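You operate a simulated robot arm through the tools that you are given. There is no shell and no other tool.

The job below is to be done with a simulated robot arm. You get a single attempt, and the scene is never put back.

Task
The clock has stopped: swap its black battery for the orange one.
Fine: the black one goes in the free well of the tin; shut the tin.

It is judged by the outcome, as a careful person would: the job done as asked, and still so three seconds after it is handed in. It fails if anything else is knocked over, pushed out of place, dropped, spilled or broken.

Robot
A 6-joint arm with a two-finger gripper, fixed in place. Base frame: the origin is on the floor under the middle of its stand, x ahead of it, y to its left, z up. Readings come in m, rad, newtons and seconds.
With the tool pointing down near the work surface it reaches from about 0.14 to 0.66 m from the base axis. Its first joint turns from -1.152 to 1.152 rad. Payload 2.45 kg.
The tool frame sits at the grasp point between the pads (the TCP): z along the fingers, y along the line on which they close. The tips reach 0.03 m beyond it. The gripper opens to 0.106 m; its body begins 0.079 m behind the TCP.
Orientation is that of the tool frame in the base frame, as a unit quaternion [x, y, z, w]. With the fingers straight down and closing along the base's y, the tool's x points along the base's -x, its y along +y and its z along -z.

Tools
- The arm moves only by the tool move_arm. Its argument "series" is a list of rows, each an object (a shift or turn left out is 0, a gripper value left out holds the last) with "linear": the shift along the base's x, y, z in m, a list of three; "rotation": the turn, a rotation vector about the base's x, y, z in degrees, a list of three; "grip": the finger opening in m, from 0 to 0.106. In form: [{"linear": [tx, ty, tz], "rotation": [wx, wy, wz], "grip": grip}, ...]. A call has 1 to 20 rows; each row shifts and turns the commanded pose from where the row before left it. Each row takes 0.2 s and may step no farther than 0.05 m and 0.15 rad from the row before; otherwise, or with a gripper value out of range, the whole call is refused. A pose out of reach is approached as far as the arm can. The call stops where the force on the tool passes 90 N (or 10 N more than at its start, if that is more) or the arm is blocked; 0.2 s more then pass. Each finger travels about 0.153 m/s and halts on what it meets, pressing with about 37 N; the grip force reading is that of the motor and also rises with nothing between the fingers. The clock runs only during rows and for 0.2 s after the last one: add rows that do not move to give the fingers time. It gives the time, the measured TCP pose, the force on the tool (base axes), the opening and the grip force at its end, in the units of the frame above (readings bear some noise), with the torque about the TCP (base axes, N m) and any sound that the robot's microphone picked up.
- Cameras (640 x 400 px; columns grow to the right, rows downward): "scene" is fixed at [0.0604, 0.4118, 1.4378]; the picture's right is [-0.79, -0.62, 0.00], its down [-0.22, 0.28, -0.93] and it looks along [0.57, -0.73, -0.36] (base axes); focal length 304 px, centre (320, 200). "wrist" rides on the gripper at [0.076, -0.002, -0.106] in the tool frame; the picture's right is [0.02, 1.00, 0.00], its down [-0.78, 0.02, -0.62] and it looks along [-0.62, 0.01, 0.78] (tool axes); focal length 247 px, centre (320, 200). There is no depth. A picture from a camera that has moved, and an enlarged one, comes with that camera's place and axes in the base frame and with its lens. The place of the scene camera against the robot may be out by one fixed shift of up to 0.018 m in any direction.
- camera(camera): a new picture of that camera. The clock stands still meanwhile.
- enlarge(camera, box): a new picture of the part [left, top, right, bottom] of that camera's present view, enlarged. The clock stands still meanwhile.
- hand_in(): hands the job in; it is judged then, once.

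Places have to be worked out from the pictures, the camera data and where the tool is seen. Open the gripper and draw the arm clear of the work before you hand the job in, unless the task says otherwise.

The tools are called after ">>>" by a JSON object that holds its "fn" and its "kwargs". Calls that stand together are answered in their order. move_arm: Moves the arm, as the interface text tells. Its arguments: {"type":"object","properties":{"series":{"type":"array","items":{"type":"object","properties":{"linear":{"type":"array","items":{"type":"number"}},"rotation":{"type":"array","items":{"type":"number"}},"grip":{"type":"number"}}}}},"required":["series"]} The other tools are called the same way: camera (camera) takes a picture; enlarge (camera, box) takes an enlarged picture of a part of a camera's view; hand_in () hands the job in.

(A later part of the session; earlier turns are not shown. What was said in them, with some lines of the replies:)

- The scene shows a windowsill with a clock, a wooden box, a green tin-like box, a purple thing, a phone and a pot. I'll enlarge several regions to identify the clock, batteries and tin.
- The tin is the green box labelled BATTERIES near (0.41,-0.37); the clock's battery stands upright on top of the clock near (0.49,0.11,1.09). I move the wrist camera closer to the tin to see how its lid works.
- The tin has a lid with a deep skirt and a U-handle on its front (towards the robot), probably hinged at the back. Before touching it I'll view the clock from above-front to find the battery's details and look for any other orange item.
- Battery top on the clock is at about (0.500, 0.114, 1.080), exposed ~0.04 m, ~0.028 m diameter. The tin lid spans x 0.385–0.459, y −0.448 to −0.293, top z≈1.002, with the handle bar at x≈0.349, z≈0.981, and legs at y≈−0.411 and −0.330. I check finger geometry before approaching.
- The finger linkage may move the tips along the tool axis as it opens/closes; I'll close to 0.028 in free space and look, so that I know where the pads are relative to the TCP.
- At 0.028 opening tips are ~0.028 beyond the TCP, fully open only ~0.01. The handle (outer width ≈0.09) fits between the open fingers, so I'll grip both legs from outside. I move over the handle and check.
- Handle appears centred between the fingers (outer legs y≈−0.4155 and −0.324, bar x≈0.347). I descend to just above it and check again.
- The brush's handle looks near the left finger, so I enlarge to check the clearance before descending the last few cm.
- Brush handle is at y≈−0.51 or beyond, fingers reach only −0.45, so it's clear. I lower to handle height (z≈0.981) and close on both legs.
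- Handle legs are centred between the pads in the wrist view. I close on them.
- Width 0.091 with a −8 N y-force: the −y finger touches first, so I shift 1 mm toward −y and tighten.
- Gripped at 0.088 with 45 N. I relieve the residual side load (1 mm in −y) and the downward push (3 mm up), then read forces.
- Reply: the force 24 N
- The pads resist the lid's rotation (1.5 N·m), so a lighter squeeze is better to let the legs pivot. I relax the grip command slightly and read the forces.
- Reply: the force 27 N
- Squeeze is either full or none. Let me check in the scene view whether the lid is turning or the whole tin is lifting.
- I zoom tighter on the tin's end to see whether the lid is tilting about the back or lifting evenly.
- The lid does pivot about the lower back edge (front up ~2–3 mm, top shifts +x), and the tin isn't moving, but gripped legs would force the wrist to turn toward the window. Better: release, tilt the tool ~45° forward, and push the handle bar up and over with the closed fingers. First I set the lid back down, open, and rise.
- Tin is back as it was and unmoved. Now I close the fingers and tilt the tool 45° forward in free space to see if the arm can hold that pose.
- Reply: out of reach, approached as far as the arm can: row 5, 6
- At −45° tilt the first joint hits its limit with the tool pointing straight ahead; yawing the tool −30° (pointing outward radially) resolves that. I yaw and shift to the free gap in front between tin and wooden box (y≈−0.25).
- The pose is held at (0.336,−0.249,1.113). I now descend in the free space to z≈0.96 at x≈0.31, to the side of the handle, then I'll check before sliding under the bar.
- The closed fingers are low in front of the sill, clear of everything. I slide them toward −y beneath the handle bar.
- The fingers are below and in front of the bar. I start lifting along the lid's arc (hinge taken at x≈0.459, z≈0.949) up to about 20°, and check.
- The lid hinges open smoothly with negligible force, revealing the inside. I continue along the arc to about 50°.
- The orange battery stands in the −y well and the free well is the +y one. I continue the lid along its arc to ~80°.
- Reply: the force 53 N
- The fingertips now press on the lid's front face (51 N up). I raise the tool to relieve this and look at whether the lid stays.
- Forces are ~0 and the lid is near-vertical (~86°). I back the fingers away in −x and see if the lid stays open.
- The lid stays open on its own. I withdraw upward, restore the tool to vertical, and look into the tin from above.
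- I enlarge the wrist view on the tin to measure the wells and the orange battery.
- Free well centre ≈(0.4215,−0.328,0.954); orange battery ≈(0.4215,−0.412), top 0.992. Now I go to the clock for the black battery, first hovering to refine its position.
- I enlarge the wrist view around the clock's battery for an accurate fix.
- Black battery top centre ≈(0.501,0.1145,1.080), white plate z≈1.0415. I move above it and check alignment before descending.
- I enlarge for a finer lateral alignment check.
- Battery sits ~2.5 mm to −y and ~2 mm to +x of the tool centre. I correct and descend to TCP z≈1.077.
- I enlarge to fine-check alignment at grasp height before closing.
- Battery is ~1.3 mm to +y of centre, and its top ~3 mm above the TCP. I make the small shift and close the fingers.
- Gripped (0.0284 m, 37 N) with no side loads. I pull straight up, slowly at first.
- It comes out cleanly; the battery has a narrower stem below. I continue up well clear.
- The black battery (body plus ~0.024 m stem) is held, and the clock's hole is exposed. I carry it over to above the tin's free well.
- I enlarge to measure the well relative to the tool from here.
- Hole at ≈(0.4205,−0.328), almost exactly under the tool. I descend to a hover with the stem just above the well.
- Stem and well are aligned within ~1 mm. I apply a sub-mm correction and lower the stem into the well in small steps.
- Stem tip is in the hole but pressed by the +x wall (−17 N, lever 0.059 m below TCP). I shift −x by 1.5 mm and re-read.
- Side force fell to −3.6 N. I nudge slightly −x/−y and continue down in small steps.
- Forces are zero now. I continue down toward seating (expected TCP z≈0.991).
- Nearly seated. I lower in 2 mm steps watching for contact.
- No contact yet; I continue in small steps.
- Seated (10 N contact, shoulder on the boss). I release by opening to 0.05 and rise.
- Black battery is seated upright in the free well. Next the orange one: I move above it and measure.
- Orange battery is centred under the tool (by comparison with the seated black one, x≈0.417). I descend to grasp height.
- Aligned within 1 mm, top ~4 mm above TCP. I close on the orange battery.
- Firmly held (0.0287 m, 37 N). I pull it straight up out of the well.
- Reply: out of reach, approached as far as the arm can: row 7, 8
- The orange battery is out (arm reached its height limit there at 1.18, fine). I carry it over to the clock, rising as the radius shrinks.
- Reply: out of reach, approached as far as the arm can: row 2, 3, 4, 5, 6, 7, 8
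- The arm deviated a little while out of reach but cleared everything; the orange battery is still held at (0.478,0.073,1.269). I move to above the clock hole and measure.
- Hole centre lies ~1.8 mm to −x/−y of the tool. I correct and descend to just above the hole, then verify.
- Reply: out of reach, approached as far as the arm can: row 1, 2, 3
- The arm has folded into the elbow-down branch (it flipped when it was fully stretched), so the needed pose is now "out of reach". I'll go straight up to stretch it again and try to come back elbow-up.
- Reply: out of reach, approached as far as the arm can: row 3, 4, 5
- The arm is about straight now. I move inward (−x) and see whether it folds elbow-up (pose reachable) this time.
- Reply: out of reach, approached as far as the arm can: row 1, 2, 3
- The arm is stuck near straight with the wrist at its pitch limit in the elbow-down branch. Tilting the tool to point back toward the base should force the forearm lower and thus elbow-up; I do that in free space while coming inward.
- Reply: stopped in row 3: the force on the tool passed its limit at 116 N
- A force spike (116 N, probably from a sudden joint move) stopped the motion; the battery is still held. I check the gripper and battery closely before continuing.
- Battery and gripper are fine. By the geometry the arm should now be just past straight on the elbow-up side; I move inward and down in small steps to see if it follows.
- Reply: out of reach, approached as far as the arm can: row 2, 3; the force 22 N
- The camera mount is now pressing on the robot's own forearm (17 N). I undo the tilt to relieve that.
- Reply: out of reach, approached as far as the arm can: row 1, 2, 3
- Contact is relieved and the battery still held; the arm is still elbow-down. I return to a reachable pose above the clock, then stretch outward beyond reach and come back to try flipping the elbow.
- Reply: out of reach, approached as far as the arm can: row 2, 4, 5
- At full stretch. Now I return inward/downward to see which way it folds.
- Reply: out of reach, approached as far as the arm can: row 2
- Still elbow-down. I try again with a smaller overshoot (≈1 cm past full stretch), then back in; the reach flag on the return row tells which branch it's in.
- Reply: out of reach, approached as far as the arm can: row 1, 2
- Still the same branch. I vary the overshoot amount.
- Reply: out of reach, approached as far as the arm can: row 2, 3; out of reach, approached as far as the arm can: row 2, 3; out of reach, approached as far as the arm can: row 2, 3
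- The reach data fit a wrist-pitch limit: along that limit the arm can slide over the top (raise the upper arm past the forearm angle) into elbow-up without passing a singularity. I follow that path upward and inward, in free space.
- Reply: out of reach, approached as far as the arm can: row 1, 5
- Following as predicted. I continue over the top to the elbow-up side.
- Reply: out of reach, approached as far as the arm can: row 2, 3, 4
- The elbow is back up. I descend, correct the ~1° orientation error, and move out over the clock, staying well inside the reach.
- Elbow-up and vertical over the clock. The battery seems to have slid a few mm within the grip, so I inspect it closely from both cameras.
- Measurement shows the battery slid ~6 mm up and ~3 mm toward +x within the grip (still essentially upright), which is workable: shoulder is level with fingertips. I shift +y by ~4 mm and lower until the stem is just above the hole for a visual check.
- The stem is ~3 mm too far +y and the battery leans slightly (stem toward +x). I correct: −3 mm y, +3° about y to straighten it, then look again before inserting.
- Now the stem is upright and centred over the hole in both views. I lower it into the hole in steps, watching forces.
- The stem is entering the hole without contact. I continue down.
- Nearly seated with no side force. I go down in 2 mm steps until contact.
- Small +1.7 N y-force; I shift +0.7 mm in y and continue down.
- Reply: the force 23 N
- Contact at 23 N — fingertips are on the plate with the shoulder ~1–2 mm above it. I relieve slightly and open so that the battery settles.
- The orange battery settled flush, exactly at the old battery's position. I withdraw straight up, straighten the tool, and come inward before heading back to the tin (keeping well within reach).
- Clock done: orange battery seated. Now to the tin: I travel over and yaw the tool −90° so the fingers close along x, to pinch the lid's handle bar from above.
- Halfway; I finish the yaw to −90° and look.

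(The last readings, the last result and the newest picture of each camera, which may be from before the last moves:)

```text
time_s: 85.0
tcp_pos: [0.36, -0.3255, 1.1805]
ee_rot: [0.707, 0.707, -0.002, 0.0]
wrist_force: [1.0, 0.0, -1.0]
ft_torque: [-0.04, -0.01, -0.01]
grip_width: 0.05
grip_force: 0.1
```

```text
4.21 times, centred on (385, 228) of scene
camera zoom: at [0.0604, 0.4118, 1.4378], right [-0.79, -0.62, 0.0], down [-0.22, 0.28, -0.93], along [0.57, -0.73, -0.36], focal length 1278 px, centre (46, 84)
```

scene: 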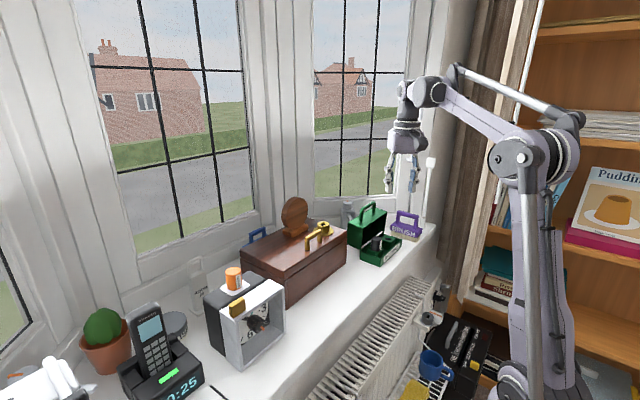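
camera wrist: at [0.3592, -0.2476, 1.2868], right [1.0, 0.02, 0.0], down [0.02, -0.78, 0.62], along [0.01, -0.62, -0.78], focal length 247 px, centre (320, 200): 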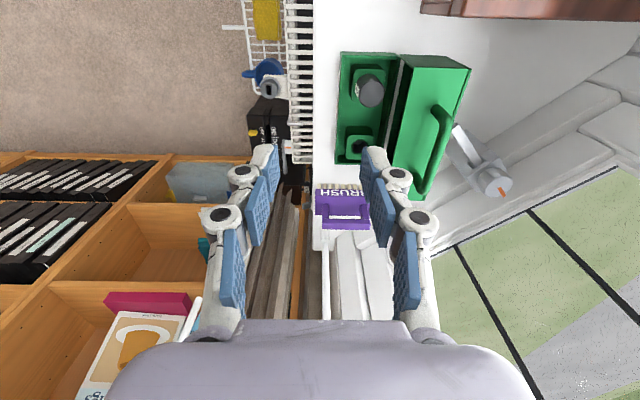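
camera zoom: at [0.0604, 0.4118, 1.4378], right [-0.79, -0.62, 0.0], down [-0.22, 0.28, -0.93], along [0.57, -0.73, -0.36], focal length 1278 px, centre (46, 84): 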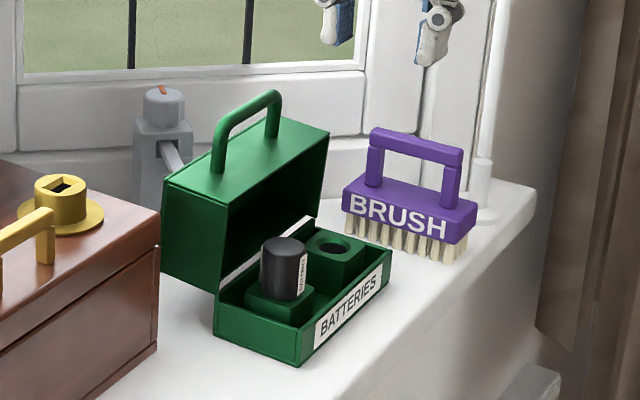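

Yaw −90° achieved. I enlarge to measure the handle bar position from here.

>>> {"fn": "enlarge", "kwargs": {"camera": "wrist", "box": [320, 40, 500, 220]}}

```text
2.22 times, centred on (410, 130) of wrist
camera zoom: at [0.3592, -0.2476, 1.2868], right [1.0, 0.02, 0.0], down [0.02, -0.78, 0.62], along [0.01, -0.62, -0.78], focal length 549 px, centre (120, 356)
```

zoom: 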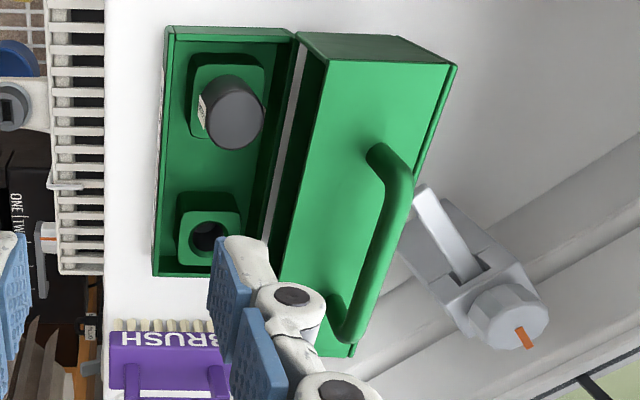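

Handle bar is at about (0.477, −0.37, 1.062), lid ≈83° open. I move above it with open fingers straddling it in x.

>>> {"fn": "move_arm", "kwargs": {"series": [{"linear": [0.03, -0.012, -0.02]}, {"linear": [0.03, -0.012, -0.02]}, {"linear": [0.03, -0.012, -0.02]}, {"linear": [0.027, -0.0085, -0.013]}, {}]}}

>>> {"fn": "camera", "kwargs": {"camera": "wrist"}}

>>> {"fn": "enlarge", "kwargs": {"camera": "scene", "box": [340, 160, 430, 265]}}

```text
time_s: 86.2
tcp_pos: [0.4763, -0.368, 1.1083]
ee_rot: [0.707, 0.707, 0.0, -0.001]
wrist_force: [-1.0, -0.3, 0.2]
ft_torque: [0.03, -0.02, 0.0]
grip_width: 0.0501
grip_force: 0.0
```

```text
taken
camera wrist: at [0.4744, -0.2909, 1.2148], right [1.0, 0.02, 0.0], down [0.02, -0.78, 0.62], along [0.01, -0.62, -0.78], focal length 247 px, centre (320, 200)
```

wrist: 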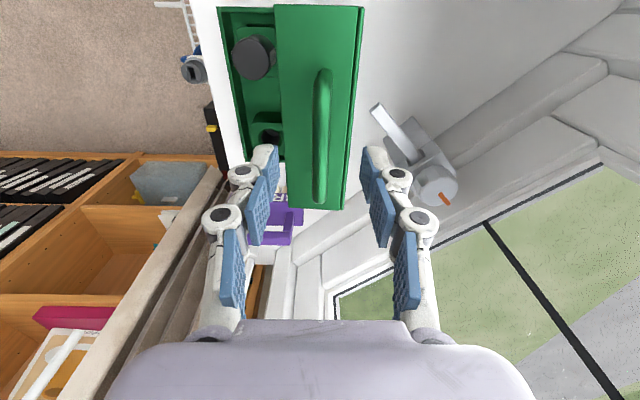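

```text
3.81 times, centred on (385, 212) of scene
camera zoom: at [0.0604, 0.4118, 1.4378], right [-0.79, -0.62, 0.0], down [-0.22, 0.28, -0.93], along [0.57, -0.73, -0.36], focal length 1156 px, centre (72, 152)
```

zoom: 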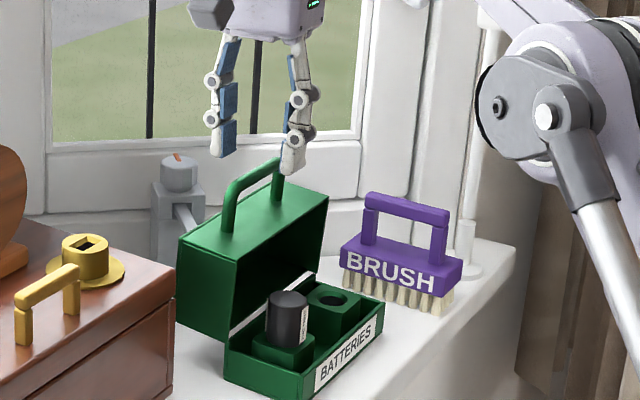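

Bar is centred between the fingers. I descend ~31 mm so the bar sits within the pads, then close on it.

>>> {"fn": "move_arm", "kwargs": {"series": [{"linear": [0, 0, -0.016]}, {"linear": [0, 0, -0.015]}, {}]}}

>>> {"fn": "enlarge", "kwargs": {"camera": "scene", "box": [350, 180, 420, 250]}}

>>> {"fn": "enlarge", "kwargs": {"camera": "wrist", "box": [220, 60, 420, 240]}}

```text
time_s: 87.0
tcp_pos: [0.4742, -0.3683, 1.0766]
ee_rot: [0.707, 0.707, -0.001, 0.0]
wrist_force: [-0.1, 0.6, 0.2]
ft_torque: [0.0, -0.03, 0.01]
grip_width: 0.0498
grip_force: 0.0
```

```text
5.71 times, centred on (385, 215) of scene
camera zoom: at [0.0604, 0.4118, 1.4378], right [-0.79, -0.62, 0.0], down [-0.22, 0.28, -0.93], along [0.57, -0.73, -0.36], focal length 1734 px, centre (-51, 114)
```

zoom: 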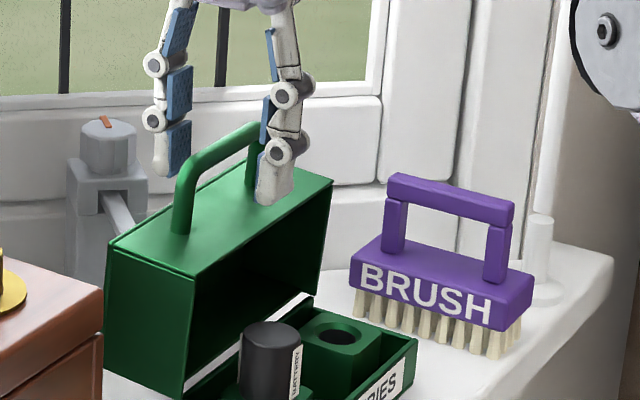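

```text
2.22 times, centred on (320, 150) of wrist
camera zoom: at [0.4748, -0.2912, 1.1822], right [1.0, 0.02, 0.0], down [0.02, -0.78, 0.62], along [0.01, -0.62, -0.78], focal length 549 px, centre (320, 311)
```

zoom: 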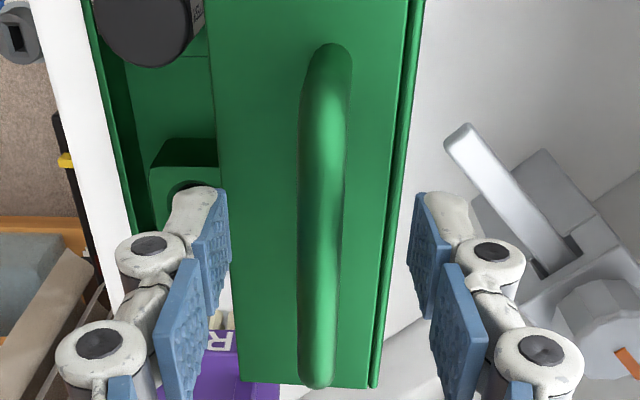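

Bar centred. I close gently on it.

>>> {"fn": "move_arm", "kwargs": {"series": [{"grip": 0.03}, {"grip": 0.016}, {"grip": 0.004}, {}, {}]}}

>>> {"fn": "enlarge", "kwargs": {"camera": "scene", "box": [350, 180, 420, 250]}}

```text
time_s: 88.2
tcp_pos: [0.4764, -0.3677, 1.0764]
ee_rot: [0.707, 0.707, -0.001, -0.001]
wrist_force: [-0.1, 0.1, -0.5]
ft_torque: [-0.05, -0.04, -0.01]
grip_width: 0.0093
grip_force: 37.0
```

```text
5.71 times, centred on (385, 215) of scene
camera zoom: at [0.0604, 0.4118, 1.4378], right [-0.79, -0.62, 0.0], down [-0.22, 0.28, -0.93], along [0.57, -0.73, -0.36], focal length 1734 px, centre (-51, 114)
```

zoom: 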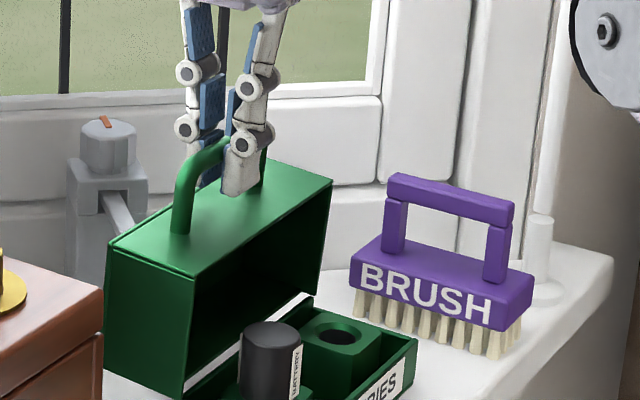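

Bar pinched (9.3 mm, 37 N) with no residual load. I start swinging the lid down along its arc, first ~8°, and read the forces.

>>> {"fn": "move_arm", "kwargs": {"series": [{"linear": [-0.0082, 0, 0.0009]}, {"linear": [-0.0082, 0, 0.0003]}]}}

```text
time_s: 88.8
tcp_pos: [0.46, -0.3674, 1.0778]
ee_rot: [0.706, 0.708, -0.001, -0.001]
wrist_force: [1.1, 0.3, -6.6]
ft_torque: [-0.43, -0.13, 0.09]
grip_width: 0.0094
grip_force: 37.1
```

Only −6.6 N vertical; I take 1 mm off the height and continue to ~66°.

>>> {"fn": "move_arm", "kwargs": {"series": [{"linear": [-0.0081, 0, -0.0011]}, {"linear": [-0.0081, 0, -0.001]}, {"linear": [-0.008, 0, -0.0014]}, {"linear": [-0.0079, 0, -0.002]}]}}

>>> {"fn": "enlarge", "kwargs": {"camera": "scene", "box": [350, 180, 430, 270]}}

```text
time_s: 89.8
tcp_pos: [0.4262, -0.3686, 1.0722]
ee_rot: [0.707, 0.707, 0.0, -0.001]
wrist_force: [-2.7, 2.1, 10.3]
ft_torque: [0.09, -0.07, 0.32]
grip_width: 0.0096
grip_force: 36.9
```

```text
4.44 times, centred on (390, 225) of scene
camera zoom: at [0.0602, 0.412, 1.4378], right [-0.79, -0.62, 0.0], down [-0.22, 0.28, -0.93], along [0.57, -0.73, -0.36], focal length 1349 px, centre (9, 89)
```

zoom: 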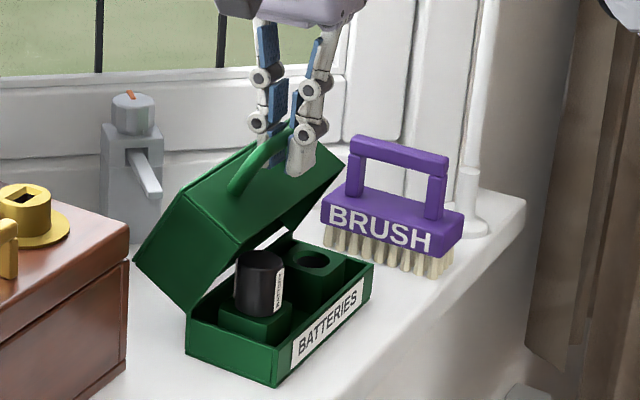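

The lid is following nicely (~58° open). I continue the arc to about 34°.

>>> {"fn": "move_arm", "kwargs": {"series": [{"linear": [-0.0077, 0, -0.0018]}, {"linear": [-0.0076, 0, -0.0031]}, {"linear": [-0.0073, 0, -0.0035]}, {"linear": [-0.007, 0, -0.0041]}, {"linear": [-0.0067, 0, -0.0046]}, {"linear": [-0.0065, 0, -0.005]}]}}

>>> {"fn": "enlarge", "kwargs": {"camera": "scene", "box": [350, 180, 430, 270]}}

```text
time_s: 91.2
tcp_pos: [0.3837, -0.3688, 1.0494]
ee_rot: [0.707, 0.708, 0.0, -0.001]
wrist_force: [0.6, 9.7, 2.1]
ft_torque: [0.06, -0.17, 0.44]
grip_width: 0.0095
grip_force: 37.4
```

```text
4.44 times, centred on (390, 225) of scene
camera zoom: at [0.0604, 0.4122, 1.4377], right [-0.79, -0.62, 0.0], down [-0.22, 0.28, -0.93], along [0.57, -0.73, -0.36], focal length 1349 px, centre (9, 89)
```

zoom: 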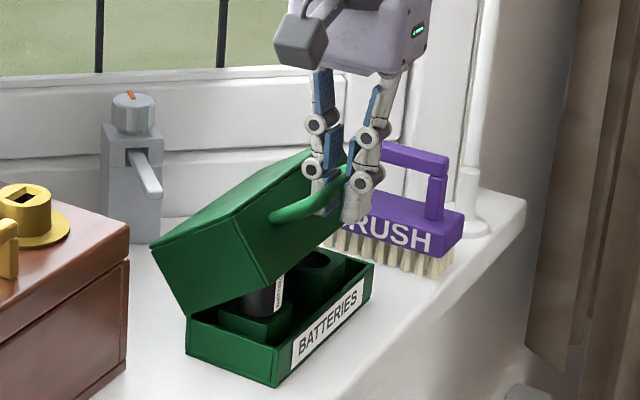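

~34° left. I continue with half steps, adding +1 mm in y to relieve the side load.

>>> {"fn": "move_arm", "kwargs": {"series": [{"linear": [-0.006, 0.0005, -0.0054]}, {"linear": [-0.0057, 0.0005, -0.0058]}, {"linear": [-0.0052, 0, -0.0063]}, {"linear": [-0.0048, 0, -0.0066]}]}}

>>> {"fn": "enlarge", "kwargs": {"camera": "scene", "box": [350, 180, 430, 270]}}

```text
time_s: 92.2
tcp_pos: [0.3645, -0.3683, 1.0271]
ee_rot: [0.707, 0.707, 0.0, 0.0]
wrist_force: [5.7, 7.6, -3.2]
ft_torque: [-0.14, -0.23, 0.56]
grip_width: 0.0101
grip_force: 37.4
```

```text
4.44 times, centred on (390, 225) of scene
camera zoom: at [0.0606, 0.4121, 1.4378], right [-0.79, -0.62, 0.0], down [-0.22, 0.28, -0.93], along [0.57, -0.73, -0.36], focal length 1349 px, centre (9, 89)
```

zoom: 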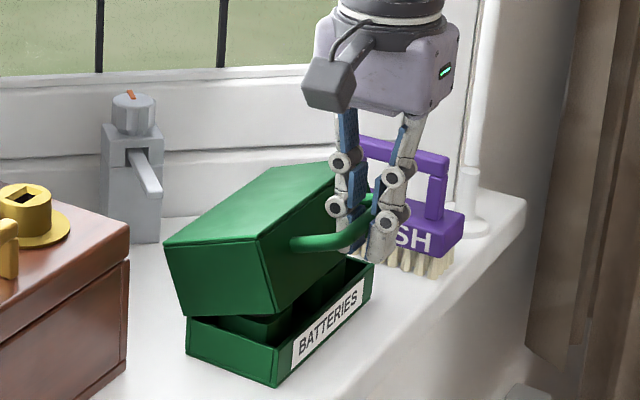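

~18° left, forces modest. I continue to near closed.

>>> {"fn": "move_arm", "kwargs": {"series": [{"linear": [-0.0035, 0.0005, -0.007]}, {"linear": [-0.0033, 0.0005, -0.007]}, {"linear": [-0.0022, 0, -0.0056]}, {"linear": [-0.002, 0, -0.0057]}]}}

>>> {"fn": "enlarge", "kwargs": {"camera": "scene", "box": [350, 180, 430, 270]}}

```text
time_s: 93.2
tcp_pos: [0.3517, -0.3686, 1.0023]
ee_rot: [0.708, 0.706, -0.002, 0.0]
wrist_force: [2.8, -12.1, 0.7]
ft_torque: [-0.72, -0.12, 0.67]
grip_width: 0.0106
grip_force: 36.7
```

```text
4.44 times, centred on (390, 225) of scene
camera zoom: at [0.0605, 0.4115, 1.4379], right [-0.79, -0.62, 0.0], down [-0.22, 0.29, -0.93], along [0.57, -0.73, -0.36], focal length 1349 px, centre (9, 89)
```

zoom: 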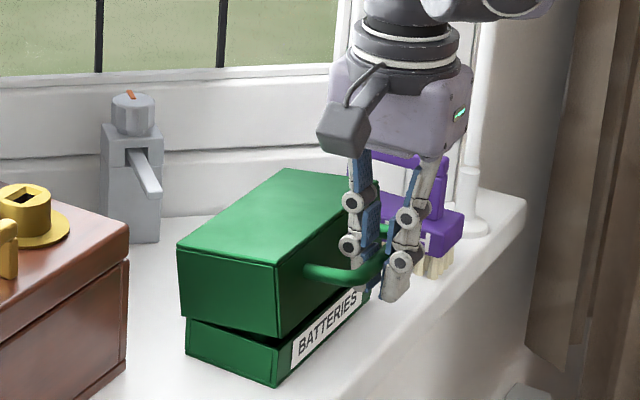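

About 5° left; I take back 0.7 mm in y and bring the lid the rest of the way down.

>>> {"fn": "move_arm", "kwargs": {"series": [{"linear": [-0.0013, -0.0007, -0.004]}, {"linear": [-0.0012, 0, -0.004]}]}}

>>> {"fn": "enlarge", "kwargs": {"camera": "scene", "box": [350, 180, 430, 270]}}

```text
time_s: 93.8
tcp_pos: [0.3506, -0.3687, 0.9958]
ee_rot: [0.707, 0.707, 0.0, 0.0]
wrist_force: [3.6, -14.8, 0.1]
ft_torque: [-0.33, -0.15, 0.67]
grip_width: 0.0107
grip_force: 37.1
```

```text
4.44 times, centred on (390, 225) of scene
camera zoom: at [0.0605, 0.4114, 1.438], right [-0.79, -0.62, 0.0], down [-0.22, 0.29, -0.93], along [0.57, -0.73, -0.36], focal length 1349 px, centre (9, 89)
```

zoom: 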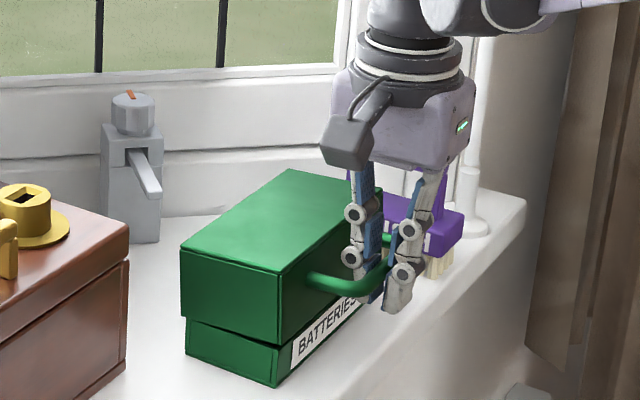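

Front still ~6 mm up. I relieve the −y load (1 mm) and continue down in small steps until the lid seats.

>>> {"fn": "move_arm", "kwargs": {"series": [{"linear": [0, -0.001, -0.002]}, {"linear": [-0.0005, 0, -0.002]}]}}

>>> {"fn": "move_arm", "kwargs": {"series": [{"linear": [-0.0003, -0.0005, -0.002]}, {"linear": [-0.0003, 0, -0.002]}]}}

>>> {"fn": "enlarge", "kwargs": {"camera": "scene", "box": [350, 200, 420, 270]}}

>>> {"fn": "camera", "kwargs": {"camera": "wrist"}}

```text
time_s: 94.4
tcp_pos: [0.3482, -0.3701, 0.991]
ee_rot: [0.707, 0.707, -0.001, -0.001]
wrist_force: [-2.2, -13.3, 2.1]
ft_torque: [-0.02, -0.12, 0.68]
grip_width: 0.0107
grip_force: 36.7
```

```text
time_s: 95.0
tcp_pos: [0.3476, -0.3696, 0.987]
ee_rot: [0.707, 0.707, -0.002, -0.002]
wrist_force: [-12.4, -7.6, 5.3]
ft_torque: [-0.34, -0.05, 0.69]
grip_width: 0.0107
grip_force: 37.0
```

```text
5.71 times, centred on (385, 235) of scene
camera zoom: at [0.06, 0.4117, 1.4379], right [-0.79, -0.62, 0.0], down [-0.22, 0.28, -0.93], along [0.58, -0.73, -0.36], focal length 1734 px, centre (-51, 0)
```

zoom: 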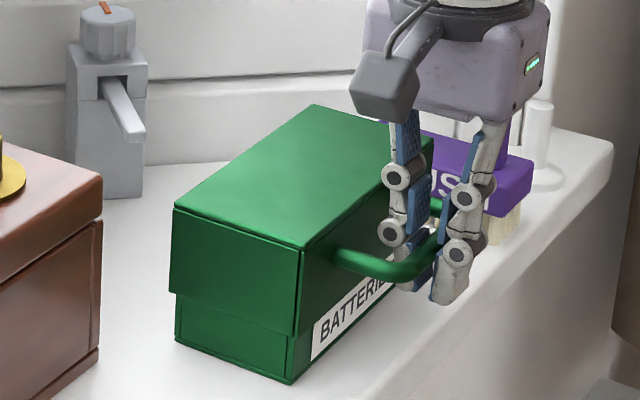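

```text
taken
camera wrist: at [0.3466, -0.2914, 1.0928], right [1.0, 0.02, -0.01], down [0.02, -0.78, 0.62], along [0.01, -0.62, -0.78], focal length 247 px, centre (320, 200)
```

wrist: 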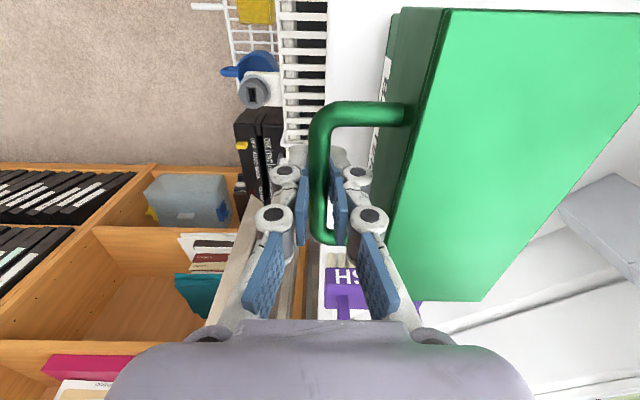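

The lid's corners now coincide with their original closed positions. I press 1 mm further to confirm it's seated, then read.

>>> {"fn": "move_arm", "kwargs": {"series": [{"linear": [0.0012, -0.0003, -0.0012]}, {}]}}

>>> {"fn": "enlarge", "kwargs": {"camera": "wrist", "box": [240, 80, 420, 260]}}

```text
time_s: 95.6
tcp_pos: [0.347, -0.3677, 0.9865]
ee_rot: [0.707, 0.707, -0.002, -0.003]
wrist_force: [-28.8, 1.4, 9.9]
ft_torque: [0.42, 0.08, 0.68]
grip_width: 0.0109
grip_force: 37.7
```

```text
2.22 times, centred on (330, 170) of wrist
camera zoom: at [0.347, -0.2915, 1.0918], right [1.0, 0.02, -0.01], down [0.02, -0.78, 0.62], along [0.01, -0.62, -0.78], focal length 549 px, centre (298, 267)
```

zoom: 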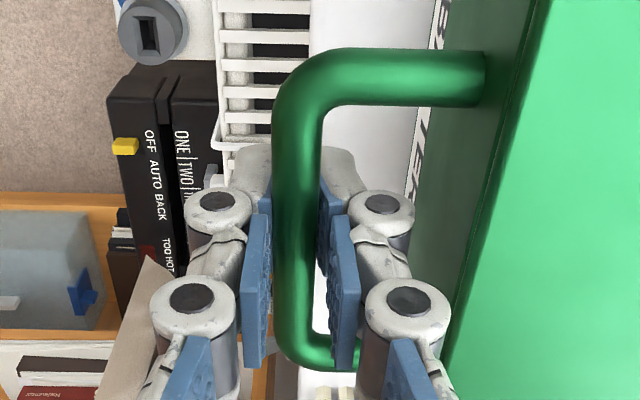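

The lid is down hard (z contact); I was pushing +x needlessly (−29 N). I relieve that in −x, then open just enough to free the bar.

>>> {"fn": "move_arm", "kwargs": {"series": [{"linear": [-0.0015, 0, 0.0005]}, {"linear": [-0.001, 0, 0]}]}}

>>> {"fn": "move_arm", "kwargs": {"series": [{"grip": 0.016}, {"grip": 0.022}, {}]}}

>>> {"fn": "enlarge", "kwargs": {"camera": "wrist", "box": [240, 80, 420, 260]}}

>>> {"fn": "enlarge", "kwargs": {"camera": "scene", "box": [350, 200, 420, 270]}}

```text
time_s: 96.2
tcp_pos: [0.3462, -0.3687, 0.9848]
ee_rot: [0.706, 0.708, 0.0, -0.001]
wrist_force: [-15.9, 4.0, 7.2]
ft_torque: [0.04, 0.01, 0.61]
grip_width: 0.0116
grip_force: 37.0
```

```text
time_s: 97.0
tcp_pos: [0.347, -0.37, 0.9849]
ee_rot: [0.707, 0.707, -0.001, -0.001]
wrist_force: [-0.9, -0.5, -0.5]
ft_torque: [0.01, -0.02, 0.02]
grip_width: 0.0223
grip_force: 0.1
```

```text
2.22 times, centred on (330, 170) of wrist
camera zoom: at [0.3463, -0.2922, 1.0908], right [1.0, 0.02, 0.0], down [0.02, -0.78, 0.62], along [0.01, -0.62, -0.78], focal length 549 px, centre (298, 267)
```

zoom: 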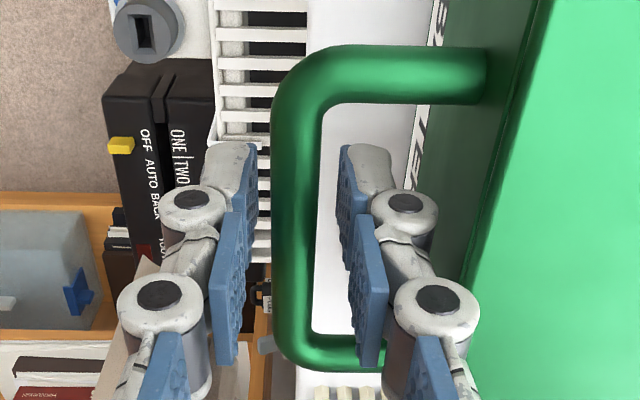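

```text
5.71 times, centred on (385, 235) of scene
camera zoom: at [0.0604, 0.4118, 1.4378], right [-0.79, -0.62, 0.0], down [-0.22, 0.28, -0.93], along [0.57, -0.73, -0.36], focal length 1734 px, centre (-51, 0)
```

zoom: 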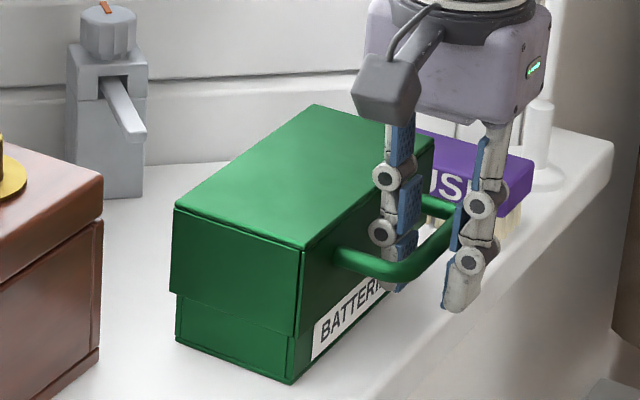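

Released; the bar is free with ~4 mm on each side and the lid stays shut. I rise straight up.

>>> {"fn": "move_arm", "kwargs": {"series": [{"linear": [0, 0, 0.015]}, {"linear": [0, 0, 0.025]}, {"linear": [0, 0, 0.035]}, {"linear": [-0.01, 0, 0.04]}, {"linear": [-0.03, 0.02, 0.03]}]}}

>>> {"fn": "camera", "kwargs": {"camera": "scene"}}

>>> {"fn": "enlarge", "kwargs": {"camera": "scene", "box": [355, 215, 415, 270]}}

>>> {"fn": "camera", "kwargs": {"camera": "wrist"}}

```text
time_s: 98.2
tcp_pos: [0.3048, -0.352, 1.127]
ee_rot: [0.707, 0.707, -0.001, 0.0]
wrist_force: [-0.2, -0.6, 1.6]
ft_torque: [-0.02, 0.0, -0.02]
grip_width: 0.022
grip_force: 0.0
```

```text
taken
```

scene: 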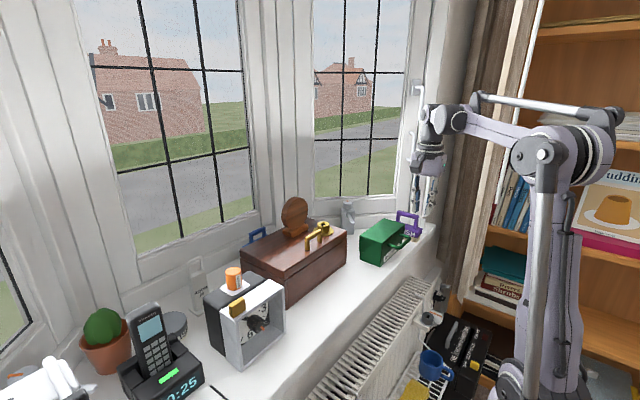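

```text
7.27 times, centred on (385, 242) of scene
camera zoom: at [0.0604, 0.4118, 1.4378], right [-0.79, -0.62, 0.0], down [-0.22, 0.28, -0.93], along [0.57, -0.73, -0.36], focal length 2207 px, centre (-153, -109)
```

zoom: 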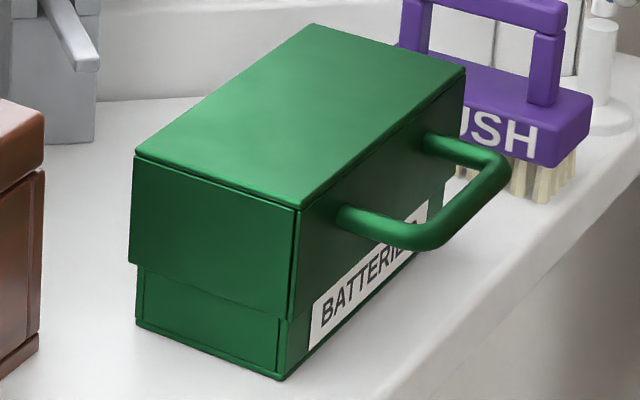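

```text
taken
camera wrist: at [0.3035, -0.2746, 1.2333], right [1.0, 0.02, 0.0], down [0.02, -0.78, 0.62], along [0.01, -0.62, -0.78], focal length 247 px, centre (320, 200)
```

wrist: 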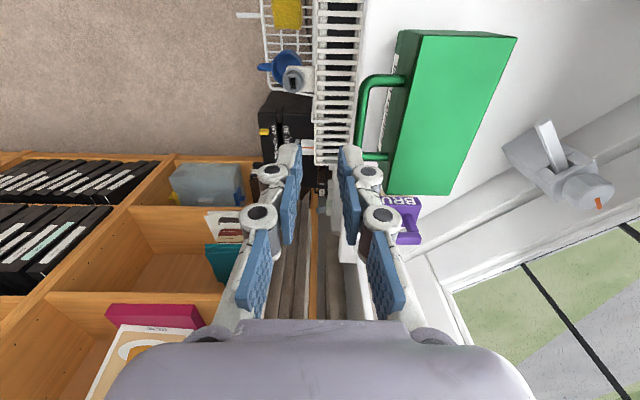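

The tin is shut exactly as at the start. I open the gripper, draw the arm clear, and do a last check of the clock and the rest.

>>> {"fn": "move_arm", "kwargs": {"series": [{"linear": [-0.01, 0.02, 0.035], "grip": 0.106}, {"linear": [-0.01, 0.02, 0.035]}, {"linear": [0, 0.02, 0.035]}, {"linear": [0, 0.02, 0.03]}, {}, {}]}}

>>> {"fn": "camera", "kwargs": {"camera": "scene"}}

>>> {"fn": "enlarge", "kwargs": {"camera": "scene", "box": [180, 230, 320, 380]}}

>>> {"fn": "enlarge", "kwargs": {"camera": "scene", "box": [230, 180, 450, 310]}}

```text
time_s: 99.6
tcp_pos: [0.2859, -0.2685, 1.2631]
ee_rot: [0.707, 0.707, -0.001, -0.001]
wrist_force: [1.1, 0.2, -0.4]
ft_torque: [-0.03, -0.03, 0.02]
grip_width: 0.1062
grip_force: 0.0
```

```text
taken
```

scene: 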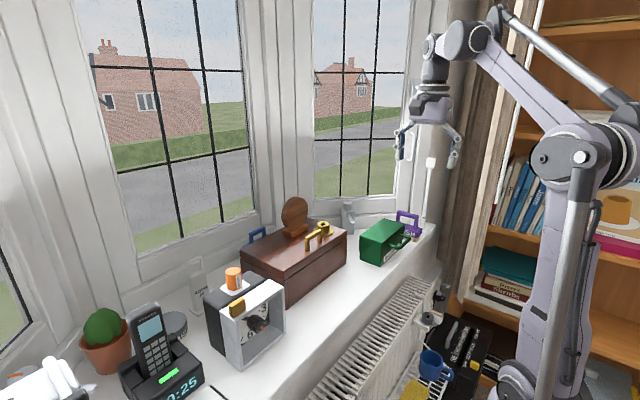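

```text
2.67 times, centred on (250, 305) of scene
camera zoom: at [0.0604, 0.4118, 1.4378], right [-0.79, -0.62, 0.0], down [-0.22, 0.28, -0.93], along [0.57, -0.73, -0.36], focal length 809 px, centre (507, -80)
```

zoom: 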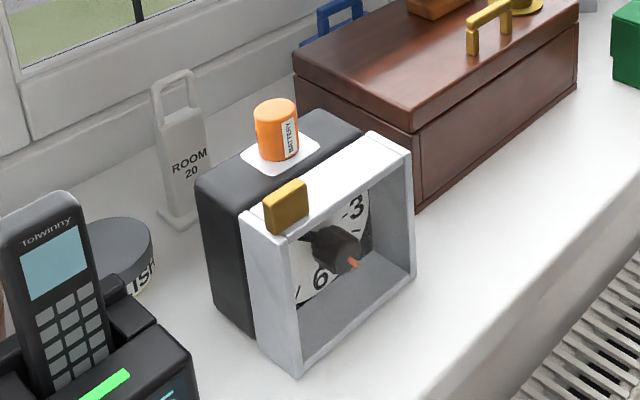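

```text
2.91 times, centred on (340, 245) of scene
camera zoom: at [0.0604, 0.4118, 1.4378], right [-0.79, -0.62, 0.0], down [-0.22, 0.28, -0.93], along [0.57, -0.73, -0.36], focal length 883 px, centre (262, 69)
```

zoom: 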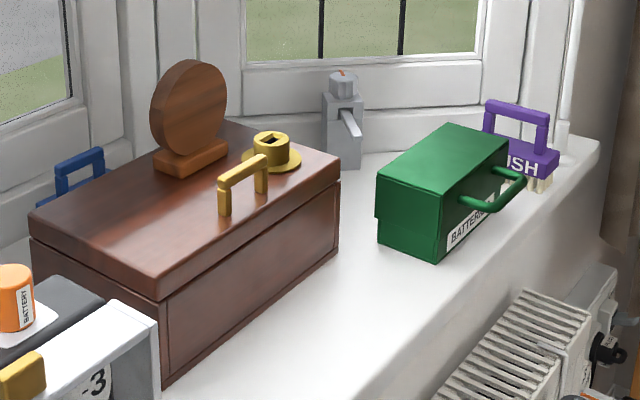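

Everything matches the start except the swap: the orange battery is seated flush in the clock, the black one is in the tin's previously free well, and the tin is shut. Nothing else has moved, and the gripper is open and clear, so I hand in.

>>> {"fn": "hand_in", "kwargs": {}}

```text
The job is handed in.
```

I swapped the batteries and handed the job in. The orange battery is seated flush in the clock. The black one is upright in the tin's free well, and the tin is shut.

In the last pictures everything else on the sill looks the same as at the start. The gripper is open and the arm is clear of the work.

- **Battery shifted in the gripper:** While carrying the orange battery, the arm stretched to its reach limit and its elbow folded the wrong way. Sorting that out briefly pressed the wrist camera against the robot's own forearm, and one move stopped on a 116 N force. The battery slipped about 6 mm in the gripper but was not dropped. I straightened it before putting it in the clock.
- **Clock running:** I did not confirm that the clock has started again.
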